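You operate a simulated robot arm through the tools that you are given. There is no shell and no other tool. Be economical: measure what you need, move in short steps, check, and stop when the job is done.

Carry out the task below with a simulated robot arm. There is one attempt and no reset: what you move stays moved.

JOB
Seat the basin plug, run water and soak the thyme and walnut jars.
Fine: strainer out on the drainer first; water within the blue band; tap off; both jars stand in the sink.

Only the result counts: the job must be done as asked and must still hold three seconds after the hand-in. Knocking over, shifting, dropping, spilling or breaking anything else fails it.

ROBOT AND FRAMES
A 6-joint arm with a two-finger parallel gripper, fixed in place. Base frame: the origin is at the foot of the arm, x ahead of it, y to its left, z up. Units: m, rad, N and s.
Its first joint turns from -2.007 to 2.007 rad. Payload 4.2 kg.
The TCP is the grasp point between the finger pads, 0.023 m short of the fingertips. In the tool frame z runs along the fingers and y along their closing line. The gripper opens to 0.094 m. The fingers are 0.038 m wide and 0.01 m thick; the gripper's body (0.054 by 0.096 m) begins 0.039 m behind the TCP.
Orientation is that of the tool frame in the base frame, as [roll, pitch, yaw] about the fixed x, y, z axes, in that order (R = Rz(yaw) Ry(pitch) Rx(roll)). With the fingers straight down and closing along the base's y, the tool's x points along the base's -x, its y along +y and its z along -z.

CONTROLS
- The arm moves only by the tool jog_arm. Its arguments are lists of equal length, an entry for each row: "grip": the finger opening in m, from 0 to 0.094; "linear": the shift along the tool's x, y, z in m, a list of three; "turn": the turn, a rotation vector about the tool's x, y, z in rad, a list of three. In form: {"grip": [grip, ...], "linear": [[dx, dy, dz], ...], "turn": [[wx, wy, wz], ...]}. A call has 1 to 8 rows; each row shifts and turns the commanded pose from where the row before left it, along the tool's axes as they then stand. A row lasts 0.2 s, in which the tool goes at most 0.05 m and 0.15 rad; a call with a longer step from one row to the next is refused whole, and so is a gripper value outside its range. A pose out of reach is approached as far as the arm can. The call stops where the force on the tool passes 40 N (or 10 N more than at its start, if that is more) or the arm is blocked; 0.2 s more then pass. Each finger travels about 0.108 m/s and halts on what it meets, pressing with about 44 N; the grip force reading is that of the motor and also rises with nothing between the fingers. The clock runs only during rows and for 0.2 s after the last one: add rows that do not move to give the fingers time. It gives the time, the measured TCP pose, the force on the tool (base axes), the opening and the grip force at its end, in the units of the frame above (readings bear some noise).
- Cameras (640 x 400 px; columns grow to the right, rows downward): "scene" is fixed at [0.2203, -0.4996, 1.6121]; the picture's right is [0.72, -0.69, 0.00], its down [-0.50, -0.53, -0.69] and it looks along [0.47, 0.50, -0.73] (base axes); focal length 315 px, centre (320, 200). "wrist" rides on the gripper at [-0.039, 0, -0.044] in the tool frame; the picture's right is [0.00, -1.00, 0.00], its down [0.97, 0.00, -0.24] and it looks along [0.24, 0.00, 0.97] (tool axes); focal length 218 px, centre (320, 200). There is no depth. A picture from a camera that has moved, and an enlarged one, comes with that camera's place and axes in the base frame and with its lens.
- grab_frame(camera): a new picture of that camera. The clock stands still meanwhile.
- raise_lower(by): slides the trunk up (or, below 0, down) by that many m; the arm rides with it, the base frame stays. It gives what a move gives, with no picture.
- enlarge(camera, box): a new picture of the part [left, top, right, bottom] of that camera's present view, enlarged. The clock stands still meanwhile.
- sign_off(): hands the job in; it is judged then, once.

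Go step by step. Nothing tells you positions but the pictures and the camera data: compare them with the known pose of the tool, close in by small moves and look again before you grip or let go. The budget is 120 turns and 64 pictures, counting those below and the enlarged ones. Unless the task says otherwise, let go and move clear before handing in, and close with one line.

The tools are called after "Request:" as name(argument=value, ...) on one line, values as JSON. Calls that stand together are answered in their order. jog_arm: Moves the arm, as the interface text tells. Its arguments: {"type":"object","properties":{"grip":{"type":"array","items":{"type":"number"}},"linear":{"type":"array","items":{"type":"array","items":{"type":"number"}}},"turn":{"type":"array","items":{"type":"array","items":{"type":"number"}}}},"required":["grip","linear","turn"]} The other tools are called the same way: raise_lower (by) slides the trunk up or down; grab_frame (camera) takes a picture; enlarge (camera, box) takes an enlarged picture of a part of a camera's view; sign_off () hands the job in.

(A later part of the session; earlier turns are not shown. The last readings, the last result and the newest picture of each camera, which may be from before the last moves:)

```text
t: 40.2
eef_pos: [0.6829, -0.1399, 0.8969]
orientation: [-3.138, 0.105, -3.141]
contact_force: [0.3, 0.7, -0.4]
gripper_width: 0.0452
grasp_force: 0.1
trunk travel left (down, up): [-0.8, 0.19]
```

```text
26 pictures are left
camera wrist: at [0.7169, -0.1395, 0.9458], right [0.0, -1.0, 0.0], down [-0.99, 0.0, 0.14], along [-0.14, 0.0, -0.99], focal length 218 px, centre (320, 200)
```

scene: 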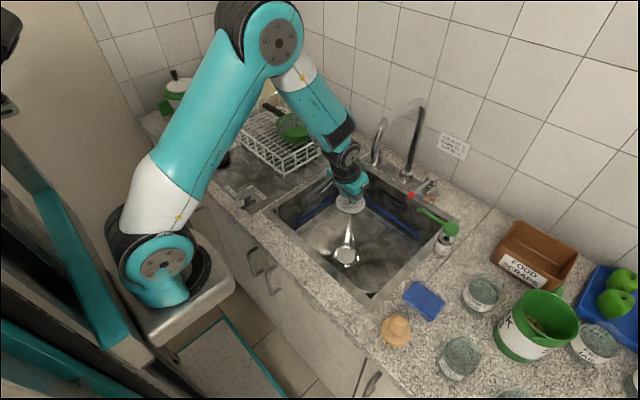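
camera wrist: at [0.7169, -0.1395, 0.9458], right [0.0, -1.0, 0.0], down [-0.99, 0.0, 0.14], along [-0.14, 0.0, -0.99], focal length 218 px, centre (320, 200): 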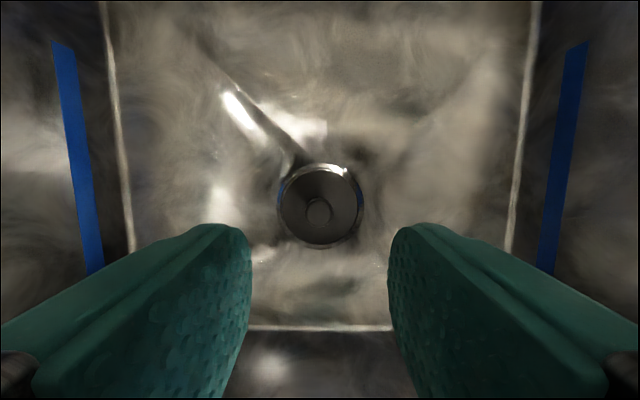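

The plug sits centred in the drain. I'll put the dry jars in next, at clear spots away from the spout and soap nozzle, and fill afterwards. I'm rising and going to the thyme jar.

Request:
jog_arm(grip=[0.094, 0.094, 0.094, 0.094, 0.094, 0.094], linear=[[0.0124, 0, -0.0435], [0.0124, 0, -0.0435], [0.0124, 0, -0.0435], [0.0124, 0, -0.0435], [0.0124, 0, -0.0435], [0.0124, 0, -0.0435]], turn=[[0, 0, 0], [0, 0, 0], [0, 0, 0], [0, 0, 0], [0, 0, 0], [0, 0, 0]])

Request:
jog_arm(grip=[0.094, 0.094, 0.094, 0.094, 0.094, 0.094, 0.094, 0.094], linear=[[0.004, -0.0495, 0], [0.004, -0.0495, 0], [0.004, -0.0495, 0], [0.004, -0.0495, 0], [0.004, -0.0495, 0], [0.004, -0.0495, 0], [0.004, -0.0495, 0], [0.004, -0.0495, 0]], turn=[[0, 0, 0], [0, 0, 0], [0, 0, 0], [0, 0, 0], [0, 0, 0], [0, 0, 0], [0, 0, 0], [0, 0, 0]])

Request:
grab_frame(camera="wrist")

```text
t: 41.6
eef_pos: [0.5829, -0.1382, 1.1504]
orientation: [-3.14, 0.108, -3.141]
contact_force: [0.1, -0.2, -0.8]
gripper_width: 0.0941
grasp_force: 0.1
trunk travel left (down, up): [-0.8, 0.19]
```

```text
t: 43.4
eef_pos: [0.548, -0.5332, 1.1472]
orientation: [-3.14, 0.106, -3.139]
contact_force: [0.1, 0.4, 0.0]
gripper_width: 0.0937
grasp_force: 0.1
trunk travel left (down, up): [-0.8, 0.19]
```

```text
25 pictures are left
camera wrist: at [0.5821, -0.5337, 1.1951], right [0.0, -1.0, 0.0], down [-0.99, 0.0, 0.14], along [-0.14, 0.0, -0.99], focal length 218 px, centre (320, 200)
```

wrist: 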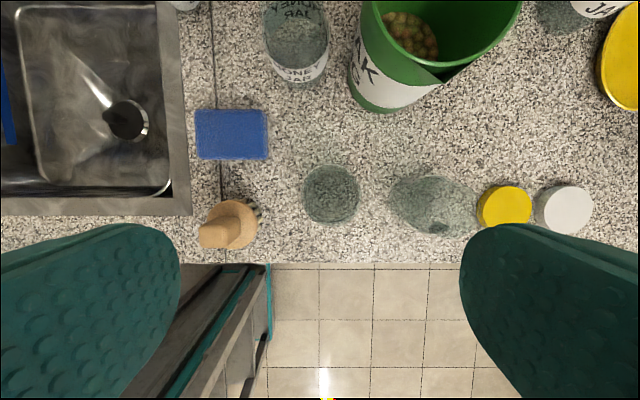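

The thyme jar is at about (0.552,-0.545), 56 mm wide with its top near z 0.985. I'll descend and grip its upper part.

Request:
jog_arm(grip=[0.094, 0.094, 0.094, 0.094, 0.094], linear=[[0.0036, -0.003, 0.0428], [0.0036, -0.003, 0.0428], [0.0036, -0.003, 0.0428], [0.0036, -0.003, 0.0428], [0, 0, 0]], turn=[[0, 0, 0], [0, 0, 0], [0, 0, 0], [0, 0, 0], [0, 0, 0]])

Request:
grab_frame(camera="wrist")

Request:
enlarge(camera="scene", box=[390, 260, 590, 400])

```text
t: 44.6
eef_pos: [0.5545, -0.5443, 0.976]
orientation: [-3.14, 0.107, -3.141]
contact_force: [0.2, -0.3, 0.5]
gripper_width: 0.0939
grasp_force: 0.0
trunk travel left (down, up): [-0.8, 0.19]
```

```text
24 pictures are left
camera wrist: at [0.5873, -0.5452, 1.0235], right [0.0, -1.0, 0.0], down [-0.99, 0.0, 0.14], along [-0.14, 0.0, -0.99], focal length 218 px, centre (320, 200)
```

wrist: 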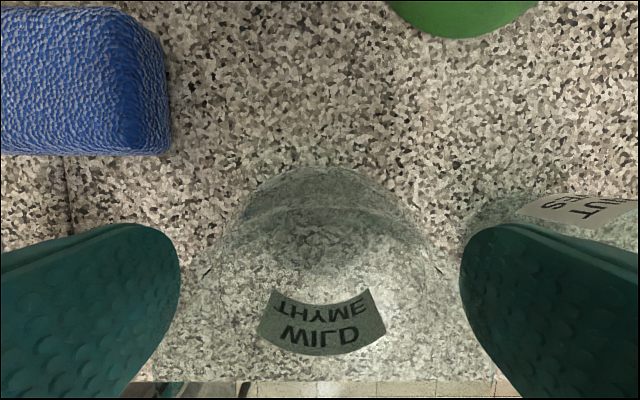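

```text
2.86 times, centred on (490, 330) of scene
camera zoom: at [0.2203, -0.4996, 1.6121], right [0.72, -0.69, 0.0], down [-0.5, -0.53, -0.69], along [0.47, 0.5, -0.73], focal length 899 px, centre (-166, -171)
```

zoom: 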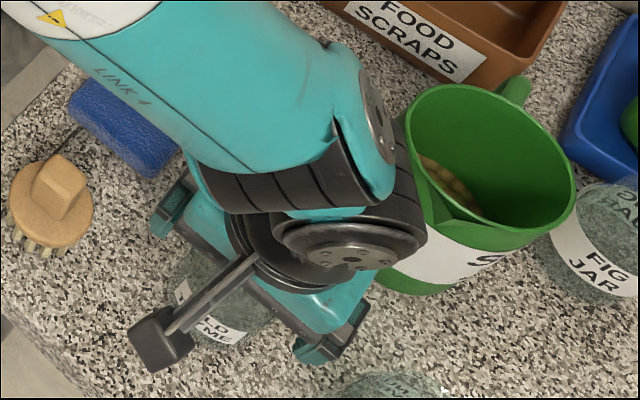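

Request:
jog_arm(grip=[0.07, 0.055, 0.045, 0.045, 0.045], linear=[[0, 0, 0], [0, 0, 0], [0, 0, 0], [0, 0, 0], [0, 0, 0]], turn=[[0, 0, 0], [0, 0, 0], [0, 0, 0], [0, 0, 0], [0, 0, 0]])

```text
t: 45.8
eef_pos: [0.5527, -0.5448, 0.9766]
orientation: [-3.139, 0.106, -3.142]
contact_force: [0.8, -0.7, 0.1]
gripper_width: 0.065
grasp_force: 43.8
trunk travel left (down, up): [-0.8, 0.19]
```

Request:
jog_arm(grip=[0.045, 0.045, 0.045, 0.045, 0.045], linear=[[-0.001, 0, -0.01], [-0.003, 0, -0.028], [-0.004, 0, -0.038], [-0.004, 0, -0.038], [-0.004, 0, -0.038]], turn=[[0, 0, 0], [0, 0, 0], [0, 0, 0], [0, 0, 0], [0, 0, 0]])

Request:
enlarge(camera="scene", box=[380, 230, 580, 400])

```text
t: 47.0
eef_pos: [0.5544, -0.546, 1.128]
orientation: [-3.141, 0.109, -3.14]
contact_force: [-0.5, 0.1, -1.9]
gripper_width: 0.065
grasp_force: 44.3
trunk travel left (down, up): [-0.8, 0.19]
```

```text
2.35 times, centred on (480, 315) of scene
camera zoom: at [0.2203, -0.4996, 1.6121], right [0.72, -0.69, 0.0], down [-0.5, -0.53, -0.69], along [0.47, 0.5, -0.73], focal length 741 px, centre (-56, -71)
```

zoom: 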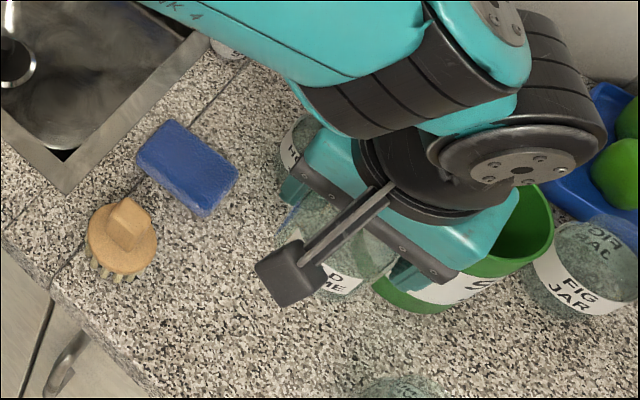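

The thyme jar is held. I'll carry it to the left side of the sink, about (0.70,-0.03).

Request:
jog_arm(grip=[0.045, 0.045, 0.045, 0.045, 0.045, 0.045, 0.045, 0.045], linear=[[-0.005, 0.047, 0.0005], [-0.005, 0.047, 0.0005], [-0.005, 0.047, 0.0005], [-0.005, 0.047, 0.0005], [-0.005, 0.047, 0.0005], [-0.005, 0.047, 0.0005], [-0.005, 0.047, 0.0005], [-0.005, 0.047, 0.0005]], turn=[[0, 0, 0], [0, 0, 0], [0, 0, 0], [0, 0, 0], [0, 0, 0], [0, 0, 0], [0, 0, 0], [0, 0, 0]])

Request:
jog_arm(grip=[0.045, 0.045, 0.045, 0.045, 0.045, 0.045, 0.045, 0.045], linear=[[-0.005, 0.047, 0.0005], [-0.005, 0.047, 0.0005], [-0.005, 0.046, 0.0005], [0.0043, 0, 0.04], [0.0043, 0, 0.04], [0.0043, 0, 0.04], [0.0043, 0, 0.04], [0.0043, 0, 0.04]], turn=[[0, 0, 0], [0, 0, 0], [0, 0, 0], [0, 0, 0], [0, 0, 0], [0, 0, 0], [0, 0, 0], [0, 0, 0]])

Request:
grab_frame(camera="wrist")

```text
t: 48.8
eef_pos: [0.5932, -0.1736, 1.1282]
orientation: [-3.14, 0.107, -3.141]
contact_force: [-0.5, -0.5, -1.4]
gripper_width: 0.065
grasp_force: 44.0
trunk travel left (down, up): [-0.8, 0.19]
```

```text
t: 50.6
eef_pos: [0.6105, -0.0319, 0.9259]
orientation: [-3.141, 0.11, -3.14]
contact_force: [-0.8, -0.3, -1.0]
gripper_width: 0.0647
grasp_force: 44.3
trunk travel left (down, up): [-0.8, 0.19]
```

```text
21 pictures are left
camera wrist: at [0.6437, -0.0322, 0.9747], right [0.0, -1.0, 0.0], down [-0.99, 0.0, 0.13], along [-0.13, 0.0, -0.99], focal length 218 px, centre (320, 200)
```

wrist: 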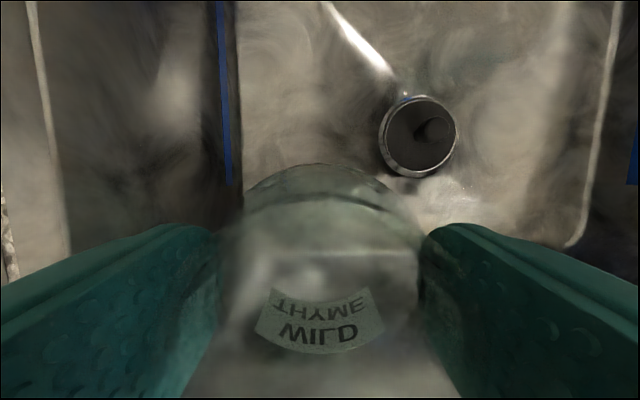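

Request:
jog_arm(grip=[0.045, 0.045, 0.045, 0.045, 0.045, 0.045], linear=[[-0.0447, 0, 0.0048], [-0.0447, 0, 0.0048], [0.0037, 0, 0.0338], [0.0037, 0, 0.0338], [0.0037, 0, 0.0338], [0, 0, 0]], turn=[[0, 0, 0], [0, 0, 0], [0, 0, 0], [0, 0, 0], [0, 0, 0], [0, 0, 0]])

Request:
enlarge(camera="scene", box=[260, 140, 460, 300])

```text
t: 52.0
eef_pos: [0.6988, -0.0305, 0.8258]
orientation: [-3.141, 0.108, -3.14]
contact_force: [0.7, 0.7, -2.5]
gripper_width: 0.0653
grasp_force: 44.1
trunk travel left (down, up): [-0.8, 0.19]
```

```text
2.50 times, centred on (360, 220) of scene
camera zoom: at [0.2203, -0.4996, 1.6121], right [0.72, -0.69, 0.0], down [-0.5, -0.53, -0.69], along [0.47, 0.5, -0.73], focal length 787 px, centre (220, 150)
```

zoom: 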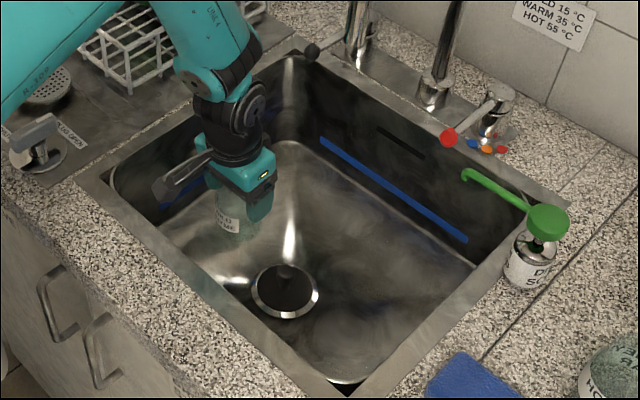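

Request:
jog_arm(grip=[0.045, 0.045, 0.045, 0.045, 0.045], linear=[[0.0005, 0, 0.005], [0.0005, 0, 0.005], [0.0005, 0, 0.005], [0.0003, 0, 0.003], [0, 0, 0]], turn=[[0, 0, 0], [0, 0, 0], [0, 0, 0], [0, 0, 0], [0, 0, 0]])

Request:
jog_arm(grip=[0.045, 0.045, 0.045, 0.045, 0.045, 0.045], linear=[[0.0003, 0, 0.0025], [0.0003, 0, 0.0025], [0.0003, 0, 0.0025], [0.0003, 0, 0.0025], [0, 0, 0], [0, 0, 0]], turn=[[0, 0, 0], [0, 0, 0], [0, 0, 0], [0, 0, 0], [0, 0, 0], [0, 0, 0]])

```text
t: 53.2
eef_pos: [0.6989, -0.0312, 0.8063]
orientation: [-3.139, 0.107, -3.14]
contact_force: [-0.1, 0.7, -0.9]
gripper_width: 0.0647
grasp_force: 44.5
trunk travel left (down, up): [-0.8, 0.19]
```

```text
t: 54.3
eef_pos: [0.7022, -0.029, 0.7999]
orientation: [-3.14, 0.116, -3.141]
contact_force: [-3.9, -0.1, 19.8]
gripper_width: 0.0649
grasp_force: 44.0
trunk travel left (down, up): [-0.8, 0.19]
stopped in row 5: the force on the tool passed its limit (the readings are from after the stop); the commanded pose is now the measured one
```

The jar has touched the sink floor. I'll release and rise.

Request:
jog_arm(grip=[0.065, 0.075, 0.09, 0.09], linear=[[0, 0, -0.0007], [0, 0, 0], [0, 0, 0], [0, 0, 0]], turn=[[0, 0, 0], [0, 0, 0], [0, 0, 0], [0, 0, 0]])

Request:
jog_arm(grip=[0.09, 0.09, 0.09, 0.09], linear=[[-0.003, 0, -0.029], [-0.0042, 0, -0.04], [-0.0042, 0, -0.04], [-0.0042, 0, -0.04]], turn=[[0, 0, 0], [0, 0, 0], [0, 0, 0], [0, 0, 0]])

Request:
grab_frame(camera="wrist")

```text
t: 55.3
eef_pos: [0.701, -0.0293, 0.7992]
orientation: [-3.14, 0.113, 3.14]
contact_force: [0.2, 0.2, 0.0]
gripper_width: 0.09
grasp_force: 0.0
trunk travel left (down, up): [-0.8, 0.19]
```

```text
t: 56.3
eef_pos: [0.6998, -0.0301, 0.9487]
orientation: [-3.14, 0.112, 3.14]
contact_force: [0.2, -0.3, -0.2]
gripper_width: 0.0901
grasp_force: 0.0
trunk travel left (down, up): [-0.8, 0.19]
```

```text
19 pictures are left
camera wrist: at [0.7331, -0.0306, 0.9966], right [0.0, -1.0, 0.0], down [-0.99, 0.0, 0.13], along [-0.13, 0.0, -0.99], focal length 218 px, centre (320, 200)
```

wrist: 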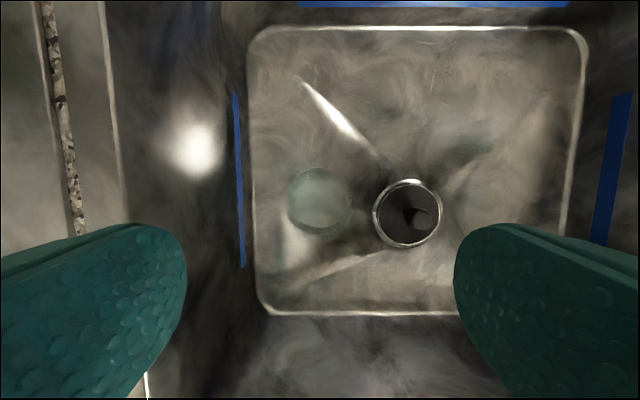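

Thyme stands in the sink. Now the walnut jar, at about (0.54,-0.657).

Request:
jog_arm(grip=[0.09, 0.09, 0.09, 0.09, 0.09, 0.09, 0.09, 0.09], linear=[[0.0199, 0, -0.0384], [0.0199, 0, -0.0384], [0.0199, 0, -0.0384], [0.0199, 0, -0.0384], [0.0199, 0, -0.0384], [0.003, -0.048, 0], [0.003, -0.048, 0], [0.003, -0.048, 0]], turn=[[0, 0, 0], [0, 0, 0], [0, 0, 0], [0, 0, 0], [0, 0, 0], [0, 0, 0], [0, 0, 0], [0, 0, 0]])

Request:
jog_arm(grip=[0.09, 0.09, 0.09, 0.09, 0.09, 0.09, 0.09, 0.09], linear=[[0.003, -0.048, 0], [0.003, -0.048, 0], [0.003, -0.048, 0], [0.003, -0.048, 0], [0.003, -0.048, 0], [0.003, -0.048, 0], [0.003, -0.048, 0], [0.003, -0.048, 0]], turn=[[0, 0, 0], [0, 0, 0], [0, 0, 0], [0, 0, 0], [0, 0, 0], [0, 0, 0], [0, 0, 0], [0, 0, 0]])

Request:
jog_arm(grip=[0.094, 0.094], linear=[[0.003, -0.048, 0], [0.003, -0.048, 0]], turn=[[0, 0, 0], [0, 0, 0]])

Request:
grab_frame(camera="wrist")

```text
t: 58.1
eef_pos: [0.5696, -0.1743, 1.1263]
orientation: [-3.141, 0.11, -3.141]
contact_force: [0.0, 0.2, 0.2]
gripper_width: 0.0898
grasp_force: 0.1
trunk travel left (down, up): [-0.8, 0.19]
```

```text
t: 59.9
eef_pos: [0.547, -0.5581, 1.1249]
orientation: [-3.14, 0.111, -3.138]
contact_force: [0.0, 0.2, 0.4]
gripper_width: 0.0901
grasp_force: 0.1
trunk travel left (down, up): [-0.8, 0.19]
```

```text
t: 60.5
eef_pos: [0.5366, -0.6503, 1.126]
orientation: [3.141, 0.112, -3.141]
contact_force: [-0.7, 1.0, 1.1]
gripper_width: 0.0939
grasp_force: 0.1
trunk travel left (down, up): [-0.8, 0.19]
```

```text
18 pictures are left
camera wrist: at [0.5709, -0.6518, 1.1744], right [0.0, -1.0, 0.0], down [-0.99, 0.0, 0.13], along [-0.13, 0.0, -0.99], focal length 218 px, centre (320, 200)
```

wrist: 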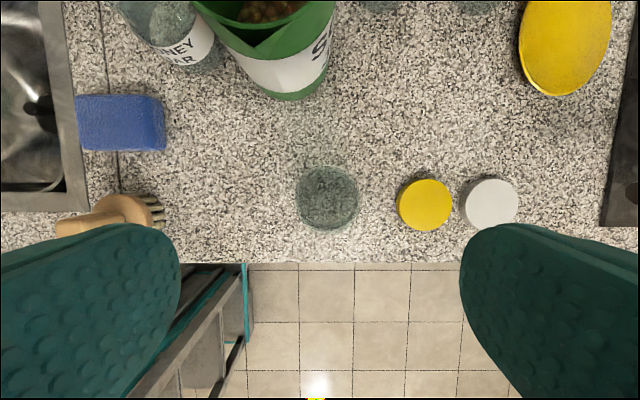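

Request:
jog_arm(grip=[0.094, 0.094, 0.094, 0.094, 0.094], linear=[[0.0024, -0.0022, 0.0375], [0.0024, -0.0022, 0.0375], [0.0024, -0.0022, 0.0375], [0.0024, -0.0022, 0.0375], [0, 0, 0]], turn=[[0, 0, 0], [0, 0, 0], [0, 0, 0], [0, 0, 0], [0, 0, 0]])

Request:
jog_arm(grip=[0.075, 0.06, 0.045, 0.045, 0.045], linear=[[0, 0, 0], [0, 0, 0], [0, 0, 0], [0, 0, 0], [0, 0, 0]], turn=[[0, 0, 0], [0, 0, 0], [0, 0, 0], [0, 0, 0], [0, 0, 0]])

Request:
grab_frame(camera="wrist")

```text
t: 61.7
eef_pos: [0.5469, -0.6629, 0.9753]
orientation: [-3.14, 0.112, -3.141]
contact_force: [0.3, 0.0, -0.8]
gripper_width: 0.094
grasp_force: 0.0
trunk travel left (down, up): [-0.8, 0.19]
```

```text
t: 62.9
eef_pos: [0.5474, -0.6625, 0.9761]
orientation: [-3.139, 0.11, 3.14]
contact_force: [0.6, 0.1, -0.2]
gripper_width: 0.0653
grasp_force: 43.5
trunk travel left (down, up): [-0.8, 0.19]
```

```text
17 pictures are left
camera wrist: at [0.581, -0.6631, 1.023], right [0.0, -1.0, 0.0], down [-0.99, 0.0, 0.13], along [-0.13, 0.0, -0.99], focal length 218 px, centre (320, 200)
```

wrist: 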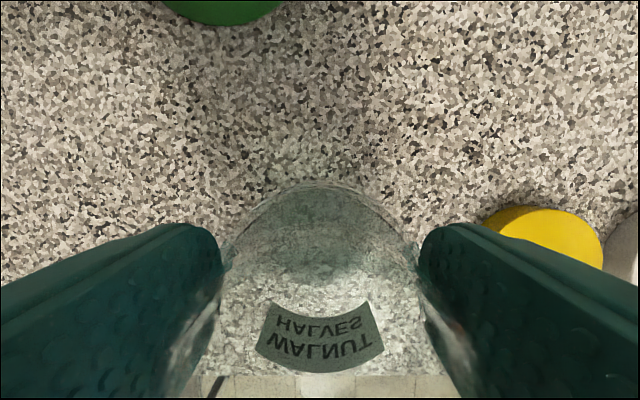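

Walnut is gripped. I'll lift it and carry it to the right side of the sink, about (0.685,-0.238).

Request:
jog_arm(grip=[0.045, 0.045, 0.045, 0.045, 0.045], linear=[[-0.001, 0, -0.01], [-0.003, 0, -0.028], [-0.004, 0, -0.038], [-0.004, 0, -0.038], [-0.004, 0, -0.038]], turn=[[0, 0, 0], [0, 0, 0], [0, 0, 0], [0, 0, 0], [0, 0, 0]])

Request:
jog_arm(grip=[0.045, 0.045, 0.045, 0.045, 0.045, 0.045, 0.045, 0.045], linear=[[-0.007, 0.0471, 0.0007], [-0.007, 0.0471, 0.0007], [-0.007, 0.0471, 0.0007], [-0.007, 0.0471, 0.0007], [-0.007, 0.0471, 0.0007], [-0.007, 0.0471, 0.0007], [-0.007, 0.0471, 0.0007], [-0.007, 0.0471, 0.0007]], turn=[[0, 0, 0], [0, 0, 0], [0, 0, 0], [0, 0, 0], [0, 0, 0], [0, 0, 0], [0, 0, 0], [0, 0, 0]])

Request:
jog_arm(grip=[0.045, 0.045, 0.045, 0.045, 0.045, 0.045], linear=[[-0.007, 0.0471, 0.0007], [0.0043, 0, 0.04], [0.0043, 0, 0.04], [0.0043, 0, 0.04], [0.0043, 0, 0.04], [0.0043, 0, 0.04]], turn=[[0, 0, 0], [0, 0, 0], [0, 0, 0], [0, 0, 0], [0, 0, 0], [0, 0, 0]])

Request:
grab_frame(camera="wrist")

```text
t: 64.1
eef_pos: [0.5456, -0.6623, 1.1272]
orientation: [-3.142, 0.112, 3.141]
contact_force: [0.2, -0.7, -2.1]
gripper_width: 0.0651
grasp_force: 43.6
trunk travel left (down, up): [-0.8, 0.19]
```

```text
t: 65.9
eef_pos: [0.6033, -0.2866, 1.1249]
orientation: [-3.14, 0.112, 3.141]
contact_force: [-0.1, -1.1, -1.8]
gripper_width: 0.065
grasp_force: 44.0
trunk travel left (down, up): [-0.8, 0.19]
```

```text
t: 67.3
eef_pos: [0.6121, -0.2389, 0.9262]
orientation: [3.142, 0.113, 3.141]
contact_force: [-0.1, 1.1, -0.8]
gripper_width: 0.0653
grasp_force: 44.2
trunk travel left (down, up): [-0.8, 0.19]
```

```text
16 pictures are left
camera wrist: at [0.6449, -0.2382, 0.974], right [0.0, -1.0, 0.0], down [-0.99, 0.0, 0.13], along [-0.13, 0.0, -0.99], focal length 218 px, centre (320, 200)
```

wrist: 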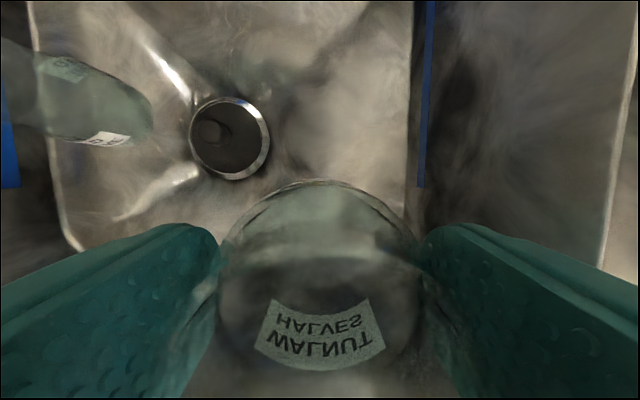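

Request:
jog_arm(grip=[0.045, 0.045, 0.045, 0.045, 0.045, 0.045], linear=[[-0.0373, 0, 0.0042], [-0.0373, 0, 0.0042], [0.0043, 0, 0.0385], [0.0043, 0, 0.0385], [0.0043, 0, 0.0385], [0, 0, 0]], turn=[[0, 0, 0], [0, 0, 0], [0, 0, 0], [0, 0, 0], [0, 0, 0], [0, 0, 0]])

Request:
jog_arm(grip=[0.045, 0.045, 0.045, 0.045, 0.045, 0.045, 0.045], linear=[[0.0003, 0, 0.0025], [0.0003, 0, 0.0025], [0.0003, 0, 0.0025], [0.0003, 0, 0.0025], [0, 0, 0], [0, 0, 0], [0, 0, 0]], turn=[[0, 0, 0], [0, 0, 0], [0, 0, 0], [0, 0, 0], [0, 0, 0], [0, 0, 0], [0, 0, 0]])

```text
t: 68.7
eef_pos: [0.6864, -0.2388, 0.8083]
orientation: [-3.14, 0.113, 3.141]
contact_force: [-0.1, -0.1, -1.8]
gripper_width: 0.0649
grasp_force: 44.1
trunk travel left (down, up): [-0.8, 0.19]
```

```text
t: 70.3
eef_pos: [0.6868, -0.2374, 0.8023]
orientation: [-3.141, 0.116, -3.141]
contact_force: [3.0, -2.1, 31.3]
gripper_width: 0.0652
grasp_force: 43.7
trunk travel left (down, up): [-0.8, 0.19]
```

Request:
jog_arm(grip=[0.045, 0.065, 0.075, 0.085, 0.085], linear=[[0, 0, -0.0025], [0, 0, 0], [0, 0, 0], [0, 0, 0], [0, 0, 0]], turn=[[0, 0, 0], [0, 0, 0], [0, 0, 0], [0, 0, 0], [0, 0, 0]])

Request:
jog_arm(grip=[0.085, 0.085, 0.085, 0.085, 0.085], linear=[[-0.003, 0, -0.029], [-0.0042, 0, -0.04], [-0.0042, 0, -0.04], [0.0199, 0, -0.0384], [0.0199, 0, -0.0384]], turn=[[0, 0, 0], [0, 0, 0], [0, 0, 0], [0, 0, 0], [0, 0, 0]])

Request:
grab_frame(camera="wrist")

```text
t: 71.5
eef_pos: [0.6864, -0.2386, 0.8028]
orientation: [-3.141, 0.113, 3.14]
contact_force: [0.4, 0.7, -0.1]
gripper_width: 0.0849
grasp_force: 0.2
trunk travel left (down, up): [-0.8, 0.19]
```

```text
t: 72.7
eef_pos: [0.6379, -0.2402, 0.9847]
orientation: [-3.14, 0.113, 3.139]
contact_force: [-0.1, 0.2, 0.0]
gripper_width: 0.0851
grasp_force: 0.1
trunk travel left (down, up): [-0.8, 0.19]
```

```text
15 pictures are left
camera wrist: at [0.6722, -0.2399, 1.0336], right [0.0, -1.0, 0.0], down [-0.99, 0.0, 0.13], along [-0.13, 0.0, -0.99], focal length 218 px, centre (320, 200)
```

wrist: 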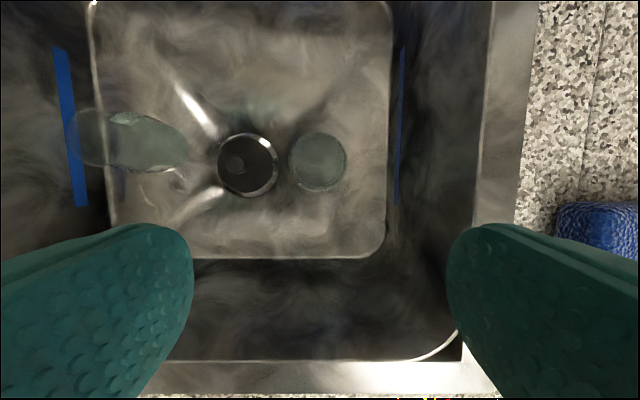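

Both jars stand in the sink. Now I'll approach the black tap lever, whose knob is near (0.825,-0.03,0.985), with more forward tilt.

Request:
jog_arm(grip=[0.05, 0.05, 0.05, 0.05], linear=[[0.0035, 0, -0.0366], [0.0035, 0, -0.0366], [0.0035, 0, -0.0366], [0.0035, 0, -0.0366]], turn=[[0, 0, 0], [0, 0, 0], [0, 0, 0], [0, 0, 0]])

Request:
jog_arm(grip=[0.05, 0.05, 0.05, 0.05, 0.05], linear=[[0, 0.042, 0], [0, 0.042, 0], [0, 0.042, 0], [0, 0.042, 0], [0, 0.042, 0]], turn=[[0, -0.1, 0], [0, -0.1, 0], [0, -0.1, 0], [0, -0.1, 0], [0, -0.1, 0]])

```text
t: 73.7
eef_pos: [0.6073, -0.2396, 1.1282]
orientation: [-3.14, 0.111, -3.141]
contact_force: [0.6, -0.2, -0.2]
gripper_width: 0.0499
grasp_force: 0.0
trunk travel left (down, up): [-0.8, 0.19]
```

```text
t: 74.9
eef_pos: [0.6077, -0.027, 1.1269]
orientation: [-3.139, 0.615, 3.139]
contact_force: [-0.7, 0.1, 0.0]
gripper_width: 0.0501
grasp_force: 0.0
trunk travel left (down, up): [-0.8, 0.19]
```

Request:
jog_arm(grip=[0.05, 0.05, 0.05, 0.05], linear=[[-0.0214, -0.001, 0.0356], [-0.0214, -0.001, 0.0356], [-0.0214, -0.001, 0.0356], [-0.0214, 0, 0.0356]], turn=[[0, 0, 0], [0, 0, 0], [0, 0, 0], [0, 0, 0]])

Request:
grab_frame(camera="wrist")

```text
t: 75.9
eef_pos: [0.7592, -0.0289, 1.0615]
orientation: [-3.139, 0.613, 3.14]
contact_force: [-0.9, -0.8, 0.5]
gripper_width: 0.0499
grasp_force: 0.0
trunk travel left (down, up): [-0.8, 0.19]
```

```text
14 pictures are left
camera wrist: at [0.7647, -0.0296, 1.12], right [0.0, -1.0, 0.0], down [-0.93, 0.0, -0.36], along [0.36, 0.0, -0.93], focal length 218 px, centre (320, 200)
```

wrist: 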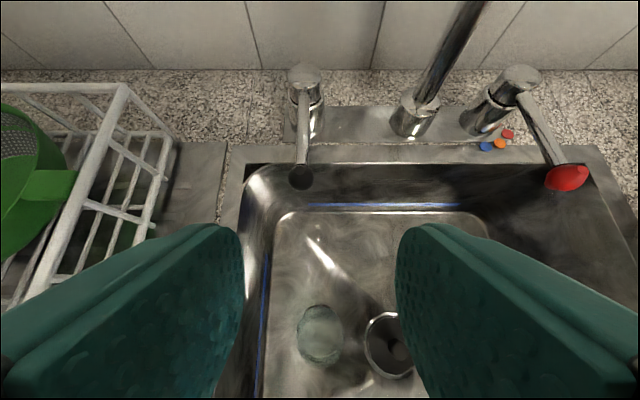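

The refined black knob position is about (0.844,-0.015,0.965), with the pivot near (0.925,-0.015). I'll bring the open fingers around the knob.

Request:
jog_arm(grip=[0.05, 0.05, 0.05, 0.05], linear=[[-0.0042, 0.0047, 0.0397], [-0.0042, 0.0047, 0.0397], [-0.0042, 0.0047, 0.0397], [0, 0, 0]], turn=[[0, 0, 0], [0, 0, 0], [0, 0, 0], [0, 0, 0]])

Request:
grab_frame(camera="wrist")

```text
t: 76.9
eef_pos: [0.837, -0.0156, 0.9702]
orientation: [-3.139, 0.613, -3.14]
contact_force: [-0.4, -1.0, 0.2]
gripper_width: 0.0497
grasp_force: 0.0
trunk travel left (down, up): [-0.8, 0.19]
```

```text
13 pictures are left
camera wrist: at [0.8427, -0.0173, 1.0285], right [0.0, -1.0, 0.0], down [-0.93, 0.0, -0.36], along [0.36, 0.0, -0.93], focal length 218 px, centre (320, 200)
```

wrist: 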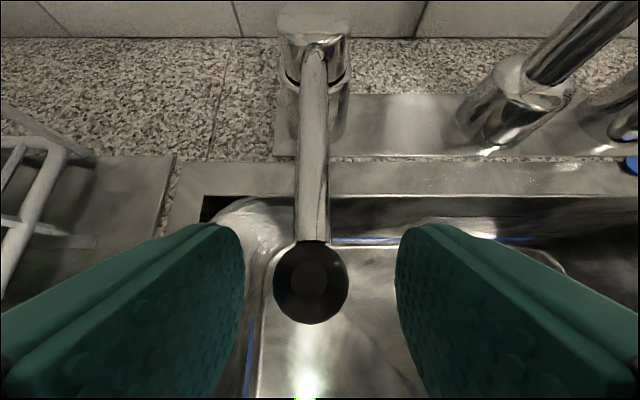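

Request:
jog_arm(grip=[0.03, 0.015, 0.01, 0.01], linear=[[0, 0, 0], [0, 0, 0], [0, 0, 0], [0, 0, 0]], turn=[[0, 0, 0], [0, 0, 0], [0, 0, 0], [0, 0, 0]])

Request:
jog_arm(grip=[0.01, 0.01, 0.01], linear=[[-0.0017, 0, -0.0025], [-0.0017, 0, -0.0025], [0, 0, 0]], turn=[[0, 0, 0], [0, 0, 0], [0, 0, 0]])

```text
t: 77.9
eef_pos: [0.8357, -0.0156, 0.9708]
orientation: [3.141, 0.612, -3.141]
contact_force: [3.1, 16.4, -2.8]
gripper_width: 0.0251
grasp_force: 44.9
trunk travel left (down, up): [-0.8, 0.19]
```

```text
t: 78.6
eef_pos: [0.8369, -0.0149, 0.9704]
orientation: [3.139, 0.604, -3.14]
contact_force: [16.9, 11.3, -20.1]
gripper_width: 0.0252
grasp_force: 44.8
trunk travel left (down, up): [-0.8, 0.19]
stopped in row 3: the force on the tool passed its limit (the readings are from after the stop); the commanded pose is now the measured one
```

Lifting is blocked, so the lever probably swings. I'll try sideways towards +y.

Request:
jog_arm(grip=[0.01, 0.01, 0.01, 0.01], linear=[[0, 0.003, 0], [0, 0.003, 0], [0, 0.003, 0], [0, 0, 0]], turn=[[0, 0, 0], [0, 0, 0], [0, 0, 0], [0, 0, 0]])

```text
t: 79.6
eef_pos: [0.8359, -0.0087, 0.9698]
orientation: [-3.141, 0.6, 3.142]
contact_force: [10.4, -4.5, -18.2]
gripper_width: 0.0252
grasp_force: 45.2
trunk travel left (down, up): [-0.8, 0.19]
```

It moves that way. I'll swing a bit more and look for water.

Request:
jog_arm(grip=[0.01, 0.01, 0.01, 0.01, 0.01], linear=[[0.001, 0.006, 0.0015], [0, 0.006, 0], [-0.0005, 0.006, 0.0005], [-0.001, 0.006, 0.001], [0, 0, 0]], turn=[[0, 0, 0], [0, 0, 0], [0, 0, 0], [0, 0, 0], [0, 0, 0]])

Request:
enlarge(camera="scene", box=[260, 90, 460, 300])

```text
t: 80.8
eef_pos: [0.8386, 0.0173, 0.9715]
orientation: [3.14, 0.606, 3.141]
contact_force: [-1.1, -4.0, -0.2]
gripper_width: 0.0251
grasp_force: 44.8
trunk travel left (down, up): [-0.8, 0.19]
```

```text
1.90 times, centred on (360, 195) of scene
camera zoom: at [0.2203, -0.4996, 1.6121], right [0.72, -0.69, 0.0], down [-0.5, -0.53, -0.69], along [0.47, 0.5, -0.73], focal length 600 px, centre (244, 210)
```

zoom: 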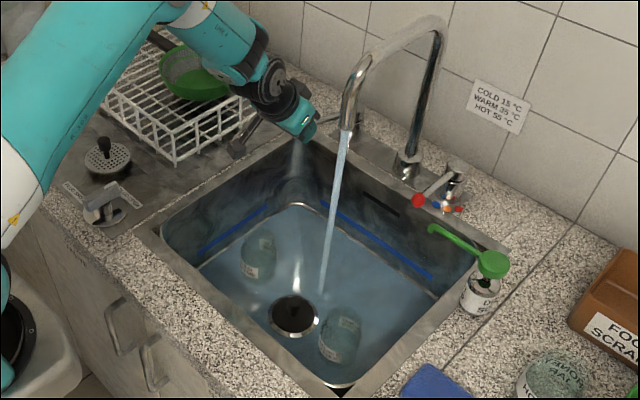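

Water is running. I'll check the level closely.

Request:
enlarge(camera="scene", box=[310, 160, 420, 250])

```text
4.44 times, centred on (365, 205) of scene
camera zoom: at [0.2203, -0.4996, 1.6121], right [0.72, -0.69, 0.0], down [-0.5, -0.53, -0.69], along [0.47, 0.5, -0.73], focal length 1399 px, centre (120, 178)
```

zoom: 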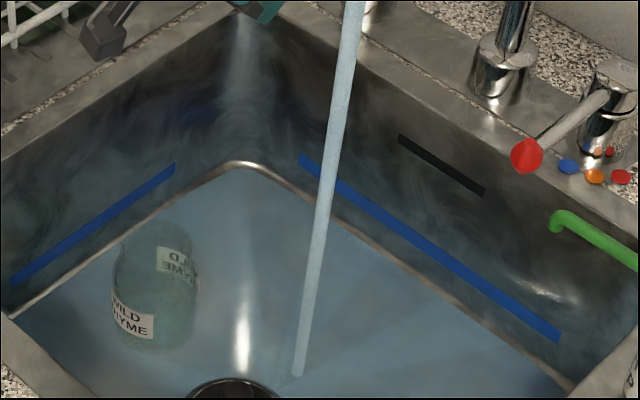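

Request:
jog_arm(grip=[0.01, 0.01, 0.01, 0.01, 0.01, 0.01, 0.01, 0.01], linear=[[0, 0, 0], [0, 0, 0], [0, 0, 0], [0, 0, 0], [0, 0, 0], [0, 0, 0], [0, 0, 0], [0, 0, 0]], turn=[[0, 0, 0], [0, 0, 0], [0, 0, 0], [0, 0, 0], [0, 0, 0], [0, 0, 0], [0, 0, 0], [0, 0, 0]])

Request:
enlarge(camera="scene", box=[310, 160, 420, 250])

```text
t: 82.6
eef_pos: [0.8383, 0.0166, 0.9711]
orientation: [3.139, 0.609, 3.141]
contact_force: [6.3, -1.7, 6.7]
gripper_width: 0.025
grasp_force: 44.5
trunk travel left (down, up): [-0.8, 0.19]
```

```text
4.44 times, centred on (365, 205) of scene
camera zoom: at [0.2203, -0.4996, 1.6121], right [0.72, -0.69, 0.0], down [-0.5, -0.53, -0.69], along [0.47, 0.5, -0.73], focal length 1399 px, centre (120, 178)
```

zoom: 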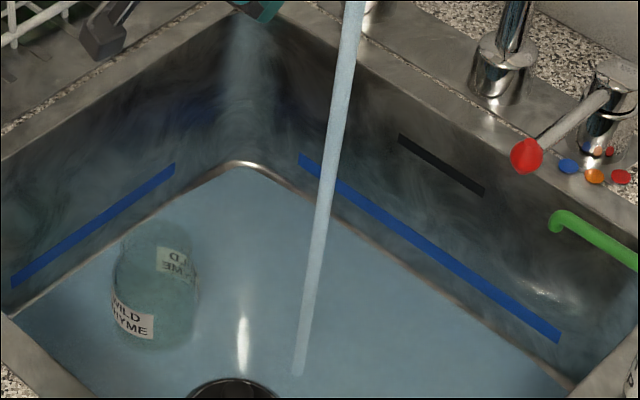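

Request:
jog_arm(grip=[0.01, 0.01, 0.01, 0.01, 0.01, 0.01, 0.01, 0.01], linear=[[-0.0016, 0.005, 0.0012], [-0.0016, 0.005, 0.0012], [-0.0016, 0.004, 0.0012], [0, 0, 0], [0, 0, 0], [0, 0, 0], [0, 0, 0], [0, 0, 0]], turn=[[0, 0, 0], [0, 0, 0], [0, 0, 0], [0, 0, 0], [0, 0, 0], [0, 0, 0], [0, 0, 0], [0, 0, 0]])

Request:
jog_arm(grip=[0.01, 0.01, 0.01, 0.01, 0.01, 0.01, 0.01, 0.01], linear=[[0, 0, 0], [0, 0, 0], [0, 0, 0], [0, 0, 0], [0, 0, 0], [0, 0, 0], [0, 0, 0], [0, 0, 0]], turn=[[0, 0, 0], [0, 0, 0], [0, 0, 0], [0, 0, 0], [0, 0, 0], [0, 0, 0], [0, 0, 0], [0, 0, 0]])

Request:
enlarge(camera="scene", box=[310, 160, 420, 250])

```text
t: 84.4
eef_pos: [0.8417, 0.029, 0.9704]
orientation: [3.139, 0.604, -3.141]
contact_force: [-14.8, -9.3, 1.2]
gripper_width: 0.0261
grasp_force: 45.0
trunk travel left (down, up): [-0.8, 0.19]
```

```text
t: 86.2
eef_pos: [0.8427, 0.0296, 0.9695]
orientation: [3.14, 0.604, -3.14]
contact_force: [-17.6, -4.5, -5.8]
gripper_width: 0.026
grasp_force: 44.9
trunk travel left (down, up): [-0.8, 0.19]
```

```text
4.44 times, centred on (365, 205) of scene
camera zoom: at [0.2203, -0.4996, 1.6121], right [0.72, -0.69, 0.0], down [-0.5, -0.53, -0.69], along [0.47, 0.5, -0.73], focal length 1399 px, centre (120, 178)
```

zoom: 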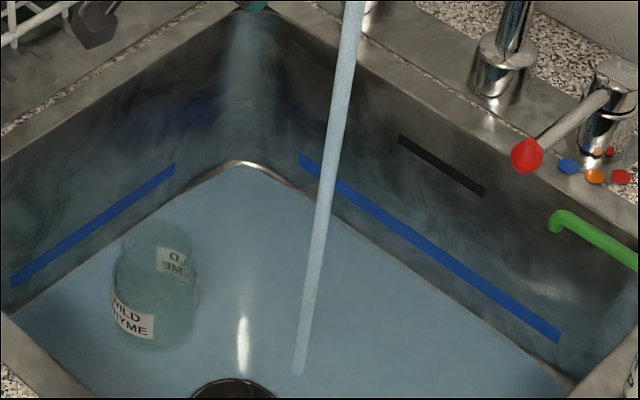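

The level is rising at roughly 1 mm/s, and the band is still about 3 cm up. I'll wait with the lever held.

Request:
jog_arm(grip=[0.01, 0.01, 0.01, 0.01, 0.01, 0.01, 0.01, 0.01], linear=[[0, 0, 0], [0, 0, 0], [0, 0, 0], [0, 0, 0], [0, 0, 0], [0, 0, 0], [0, 0, 0], [0, 0, 0]], turn=[[0, 0, 0], [0, 0, 0], [0, 0, 0], [0, 0, 0], [0, 0, 0], [0, 0, 0], [0, 0, 0], [0, 0, 0]])

Request:
jog_arm(grip=[0.01, 0.01, 0.01, 0.01, 0.01, 0.01, 0.01, 0.01], linear=[[0, 0, 0], [0, 0, 0], [0, 0, 0], [0, 0, 0], [0, 0, 0], [0, 0, 0], [0, 0, 0], [0, 0, 0]], turn=[[0, 0, 0], [0, 0, 0], [0, 0, 0], [0, 0, 0], [0, 0, 0], [0, 0, 0], [0, 0, 0], [0, 0, 0]])

Request:
jog_arm(grip=[0.01, 0.01, 0.01, 0.01, 0.01, 0.01, 0.01, 0.01], linear=[[0, 0, 0], [0, 0, 0], [0, 0, 0], [0, 0, 0], [0, 0, 0], [0, 0, 0], [0, 0, 0], [0, 0, 0]], turn=[[0, 0, 0], [0, 0, 0], [0, 0, 0], [0, 0, 0], [0, 0, 0], [0, 0, 0], [0, 0, 0], [0, 0, 0]])

Request:
jog_arm(grip=[0.01, 0.01, 0.01, 0.01, 0.01, 0.01, 0.01, 0.01], linear=[[0, 0, 0], [0, 0, 0], [0, 0, 0], [0, 0, 0], [0, 0, 0], [0, 0, 0], [0, 0, 0], [0, 0, 0]], turn=[[0, 0, 0], [0, 0, 0], [0, 0, 0], [0, 0, 0], [0, 0, 0], [0, 0, 0], [0, 0, 0], [0, 0, 0]])

Request:
enlarge(camera="scene", box=[310, 160, 420, 250])

```text
t: 88.0
eef_pos: [0.8427, 0.0297, 0.971]
orientation: [3.138, 0.603, 3.141]
contact_force: [-18.4, -1.7, -9.3]
gripper_width: 0.0264
grasp_force: 44.5
trunk travel left (down, up): [-0.8, 0.19]
```

```text
t: 89.8
eef_pos: [0.8428, 0.0294, 0.9703]
orientation: [3.141, 0.602, -3.14]
contact_force: [-20.0, 0.2, -9.6]
gripper_width: 0.0262
grasp_force: 45.3
trunk travel left (down, up): [-0.8, 0.19]
```

```text
t: 91.6
eef_pos: [0.8407, 0.0291, 0.9703]
orientation: [3.141, 0.604, -3.14]
contact_force: [-21.3, -1.7, -9.2]
gripper_width: 0.0261
grasp_force: 44.4
trunk travel left (down, up): [-0.8, 0.19]
```

```text
t: 93.4
eef_pos: [0.843, 0.0291, 0.9709]
orientation: [-3.141, 0.602, 3.141]
contact_force: [-20.0, -1.4, -8.5]
gripper_width: 0.0262
grasp_force: 44.6
trunk travel left (down, up): [-0.8, 0.19]
```

```text
4.44 times, centred on (365, 205) of scene
camera zoom: at [0.2203, -0.4996, 1.6121], right [0.72, -0.69, 0.0], down [-0.5, -0.53, -0.69], along [0.47, 0.5, -0.73], focal length 1399 px, centre (120, 178)
```

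zoom: 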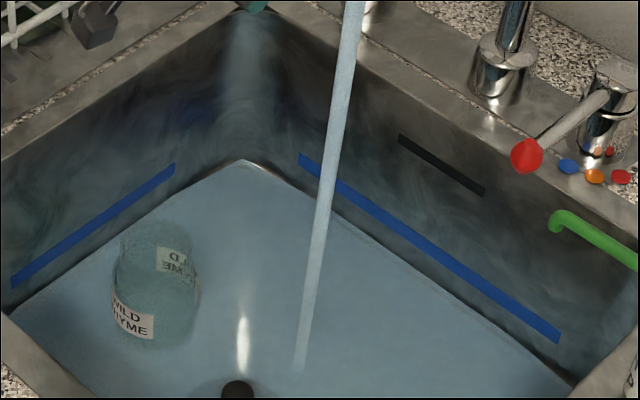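

The level has reached the floor edge, with the band about 3–4 cm above. I'll keep waiting.

Request:
jog_arm(grip=[0.01, 0.01, 0.01, 0.01, 0.01, 0.01, 0.01, 0.01], linear=[[0, 0, 0], [0, 0, 0], [0, 0, 0], [0, 0, 0], [0, 0, 0], [0, 0, 0], [0, 0, 0], [0, 0, 0]], turn=[[0, 0, 0], [0, 0, 0], [0, 0, 0], [0, 0, 0], [0, 0, 0], [0, 0, 0], [0, 0, 0], [0, 0, 0]])

Request:
jog_arm(grip=[0.01, 0.01, 0.01, 0.01, 0.01, 0.01, 0.01, 0.01], linear=[[0, 0, 0], [0, 0, 0], [0, 0, 0], [0, 0, 0], [0, 0, 0], [0, 0, 0], [0, 0, 0], [0, 0, 0]], turn=[[0, 0, 0], [0, 0, 0], [0, 0, 0], [0, 0, 0], [0, 0, 0], [0, 0, 0], [0, 0, 0], [0, 0, 0]])

Request:
jog_arm(grip=[0.01, 0.01, 0.01, 0.01, 0.01, 0.01, 0.01, 0.01], linear=[[0, 0, 0], [0, 0, 0], [0, 0, 0], [0, 0, 0], [0, 0, 0], [0, 0, 0], [0, 0, 0], [0, 0, 0]], turn=[[0, 0, 0], [0, 0, 0], [0, 0, 0], [0, 0, 0], [0, 0, 0], [0, 0, 0], [0, 0, 0], [0, 0, 0]])

Request:
jog_arm(grip=[0.01, 0.01, 0.01, 0.01, 0.01, 0.01, 0.01, 0.01], linear=[[0, 0, 0], [0, 0, 0], [0, 0, 0], [0, 0, 0], [0, 0, 0], [0, 0, 0], [0, 0, 0], [0, 0, 0]], turn=[[0, 0, 0], [0, 0, 0], [0, 0, 0], [0, 0, 0], [0, 0, 0], [0, 0, 0], [0, 0, 0], [0, 0, 0]])

Request:
jog_arm(grip=[0.01, 0.01, 0.01, 0.01, 0.01, 0.01, 0.01, 0.01], linear=[[0, 0, 0], [0, 0, 0], [0, 0, 0], [0, 0, 0], [0, 0, 0], [0, 0, 0], [0, 0, 0], [0, 0, 0]], turn=[[0, 0, 0], [0, 0, 0], [0, 0, 0], [0, 0, 0], [0, 0, 0], [0, 0, 0], [0, 0, 0], [0, 0, 0]])

Request:
enlarge(camera="scene", box=[310, 160, 420, 250])

```text
t: 95.2
eef_pos: [0.8425, 0.0295, 0.9707]
orientation: [3.141, 0.603, 3.141]
contact_force: [-21.2, -2.1, -8.6]
gripper_width: 0.0263
grasp_force: 44.8
trunk travel left (down, up): [-0.8, 0.19]
```

```text
t: 97.0
eef_pos: [0.8428, 0.0293, 0.9702]
orientation: [-3.14, 0.602, -3.141]
contact_force: [-21.4, -1.8, -9.7]
gripper_width: 0.0263
grasp_force: 45.0
trunk travel left (down, up): [-0.8, 0.19]
```

```text
t: 98.8
eef_pos: [0.8422, 0.0289, 0.9694]
orientation: [3.141, 0.603, -3.141]
contact_force: [-20.2, -2.0, -9.3]
gripper_width: 0.0265
grasp_force: 45.2
trunk travel left (down, up): [-0.8, 0.19]
```

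```text
t: 100.6
eef_pos: [0.8419, 0.0289, 0.9707]
orientation: [3.14, 0.603, 3.14]
contact_force: [-19.6, -0.7, -9.8]
gripper_width: 0.0264
grasp_force: 45.2
trunk travel left (down, up): [-0.8, 0.19]
```

```text
t: 102.4
eef_pos: [0.8421, 0.0302, 0.9697]
orientation: [3.141, 0.603, -3.141]
contact_force: [-20.1, -0.8, -10.6]
gripper_width: 0.0263
grasp_force: 45.2
trunk travel left (down, up): [-0.8, 0.19]
```

```text
4.44 times, centred on (365, 205) of scene
camera zoom: at [0.2203, -0.4996, 1.6121], right [0.72, -0.69, 0.0], down [-0.5, -0.53, -0.69], along [0.47, 0.5, -0.73], focal length 1399 px, centre (120, 178)
```

zoom: 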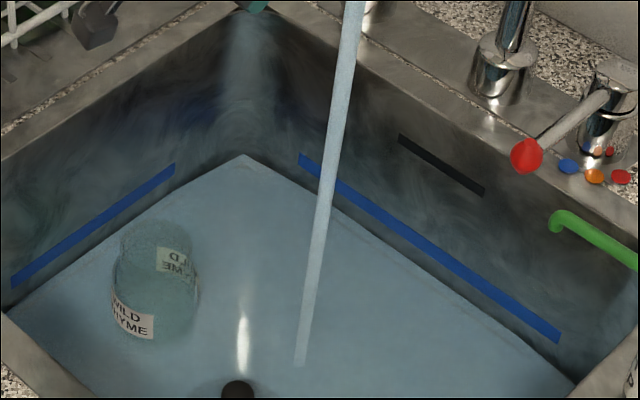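

The level is rising at about 0.8 px/s in this view, with about 33 px left to the band centre, so roughly 40 s. I'll keep waiting in batches.

Request:
jog_arm(grip=[0.01, 0.01, 0.01, 0.01, 0.01, 0.01, 0.01, 0.01], linear=[[0, 0, 0], [0, 0, 0], [0, 0, 0], [0, 0, 0], [0, 0, 0], [0, 0, 0], [0, 0, 0], [0, 0, 0]], turn=[[0, 0, 0], [0, 0, 0], [0, 0, 0], [0, 0, 0], [0, 0, 0], [0, 0, 0], [0, 0, 0], [0, 0, 0]])

Request:
jog_arm(grip=[0.01, 0.01, 0.01, 0.01, 0.01, 0.01, 0.01, 0.01], linear=[[0, 0, 0], [0, 0, 0], [0, 0, 0], [0, 0, 0], [0, 0, 0], [0, 0, 0], [0, 0, 0], [0, 0, 0]], turn=[[0, 0, 0], [0, 0, 0], [0, 0, 0], [0, 0, 0], [0, 0, 0], [0, 0, 0], [0, 0, 0], [0, 0, 0]])

Request:
jog_arm(grip=[0.01, 0.01, 0.01, 0.01, 0.01, 0.01, 0.01, 0.01], linear=[[0, 0, 0], [0, 0, 0], [0, 0, 0], [0, 0, 0], [0, 0, 0], [0, 0, 0], [0, 0, 0], [0, 0, 0]], turn=[[0, 0, 0], [0, 0, 0], [0, 0, 0], [0, 0, 0], [0, 0, 0], [0, 0, 0], [0, 0, 0], [0, 0, 0]])

Request:
jog_arm(grip=[0.01, 0.01, 0.01, 0.01, 0.01, 0.01, 0.01, 0.01], linear=[[0, 0, 0], [0, 0, 0], [0, 0, 0], [0, 0, 0], [0, 0, 0], [0, 0, 0], [0, 0, 0], [0, 0, 0]], turn=[[0, 0, 0], [0, 0, 0], [0, 0, 0], [0, 0, 0], [0, 0, 0], [0, 0, 0], [0, 0, 0], [0, 0, 0]])

Request:
jog_arm(grip=[0.01, 0.01, 0.01, 0.01, 0.01, 0.01, 0.01, 0.01], linear=[[0, 0, 0], [0, 0, 0], [0, 0, 0], [0, 0, 0], [0, 0, 0], [0, 0, 0], [0, 0, 0], [0, 0, 0]], turn=[[0, 0, 0], [0, 0, 0], [0, 0, 0], [0, 0, 0], [0, 0, 0], [0, 0, 0], [0, 0, 0], [0, 0, 0]])

Request:
jog_arm(grip=[0.01, 0.01, 0.01, 0.01, 0.01, 0.01, 0.01, 0.01], linear=[[0, 0, 0], [0, 0, 0], [0, 0, 0], [0, 0, 0], [0, 0, 0], [0, 0, 0], [0, 0, 0], [0, 0, 0]], turn=[[0, 0, 0], [0, 0, 0], [0, 0, 0], [0, 0, 0], [0, 0, 0], [0, 0, 0], [0, 0, 0], [0, 0, 0]])

Request:
jog_arm(grip=[0.01, 0.01, 0.01, 0.01, 0.01, 0.01, 0.01, 0.01], linear=[[0, 0, 0], [0, 0, 0], [0, 0, 0], [0, 0, 0], [0, 0, 0], [0, 0, 0], [0, 0, 0], [0, 0, 0]], turn=[[0, 0, 0], [0, 0, 0], [0, 0, 0], [0, 0, 0], [0, 0, 0], [0, 0, 0], [0, 0, 0], [0, 0, 0]])

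Request:
enlarge(camera="scene", box=[310, 160, 420, 250])

```text
t: 104.2
eef_pos: [0.8425, 0.0291, 0.9708]
orientation: [-3.142, 0.602, 3.141]
contact_force: [-20.3, -2.0, -10.1]
gripper_width: 0.0262
grasp_force: 45.1
trunk travel left (down, up): [-0.8, 0.19]
```

```text
t: 106.0
eef_pos: [0.8422, 0.0293, 0.9709]
orientation: [3.141, 0.601, 3.141]
contact_force: [-20.0, -0.7, -10.3]
gripper_width: 0.0261
grasp_force: 44.9
trunk travel left (down, up): [-0.8, 0.19]
```

```text
t: 107.8
eef_pos: [0.842, 0.0284, 0.9698]
orientation: [3.141, 0.603, 3.141]
contact_force: [-20.6, -2.5, -10.6]
gripper_width: 0.0264
grasp_force: 45.0
trunk travel left (down, up): [-0.8, 0.19]
```

```text
t: 109.6
eef_pos: [0.8427, 0.0298, 0.97]
orientation: [3.141, 0.601, -3.14]
contact_force: [-19.8, -1.2, -11.4]
gripper_width: 0.0261
grasp_force: 45.1
trunk travel left (down, up): [-0.8, 0.19]
```

```text
t: 111.4
eef_pos: [0.842, 0.0277, 0.9695]
orientation: [-3.141, 0.603, 3.141]
contact_force: [-21.0, -1.9, -11.5]
gripper_width: 0.026
grasp_force: 44.9
trunk travel left (down, up): [-0.8, 0.19]
```

```text
t: 113.2
eef_pos: [0.8426, 0.0294, 0.97]
orientation: [-3.14, 0.602, 3.141]
contact_force: [-20.6, -0.5, -10.3]
gripper_width: 0.0258
grasp_force: 44.9
trunk travel left (down, up): [-0.8, 0.19]
```

```text
t: 115.0
eef_pos: [0.8415, 0.0298, 0.97]
orientation: [3.141, 0.603, 3.14]
contact_force: [-20.7, -1.3, -11.1]
gripper_width: 0.0262
grasp_force: 45.2
trunk travel left (down, up): [-0.8, 0.19]
```

```text
4.44 times, centred on (365, 205) of scene
camera zoom: at [0.2203, -0.4996, 1.6121], right [0.72, -0.69, 0.0], down [-0.5, -0.53, -0.69], along [0.47, 0.5, -0.73], focal length 1399 px, centre (120, 178)
```

zoom: 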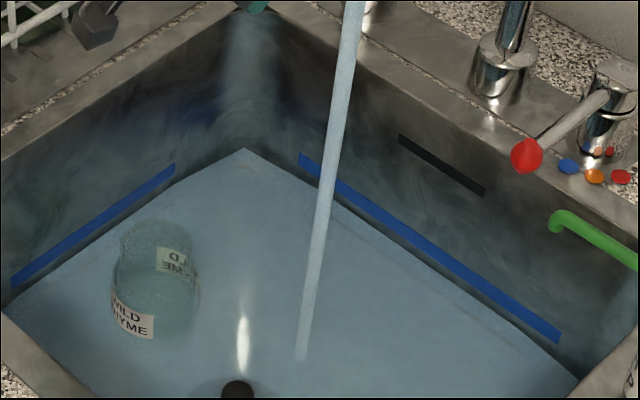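

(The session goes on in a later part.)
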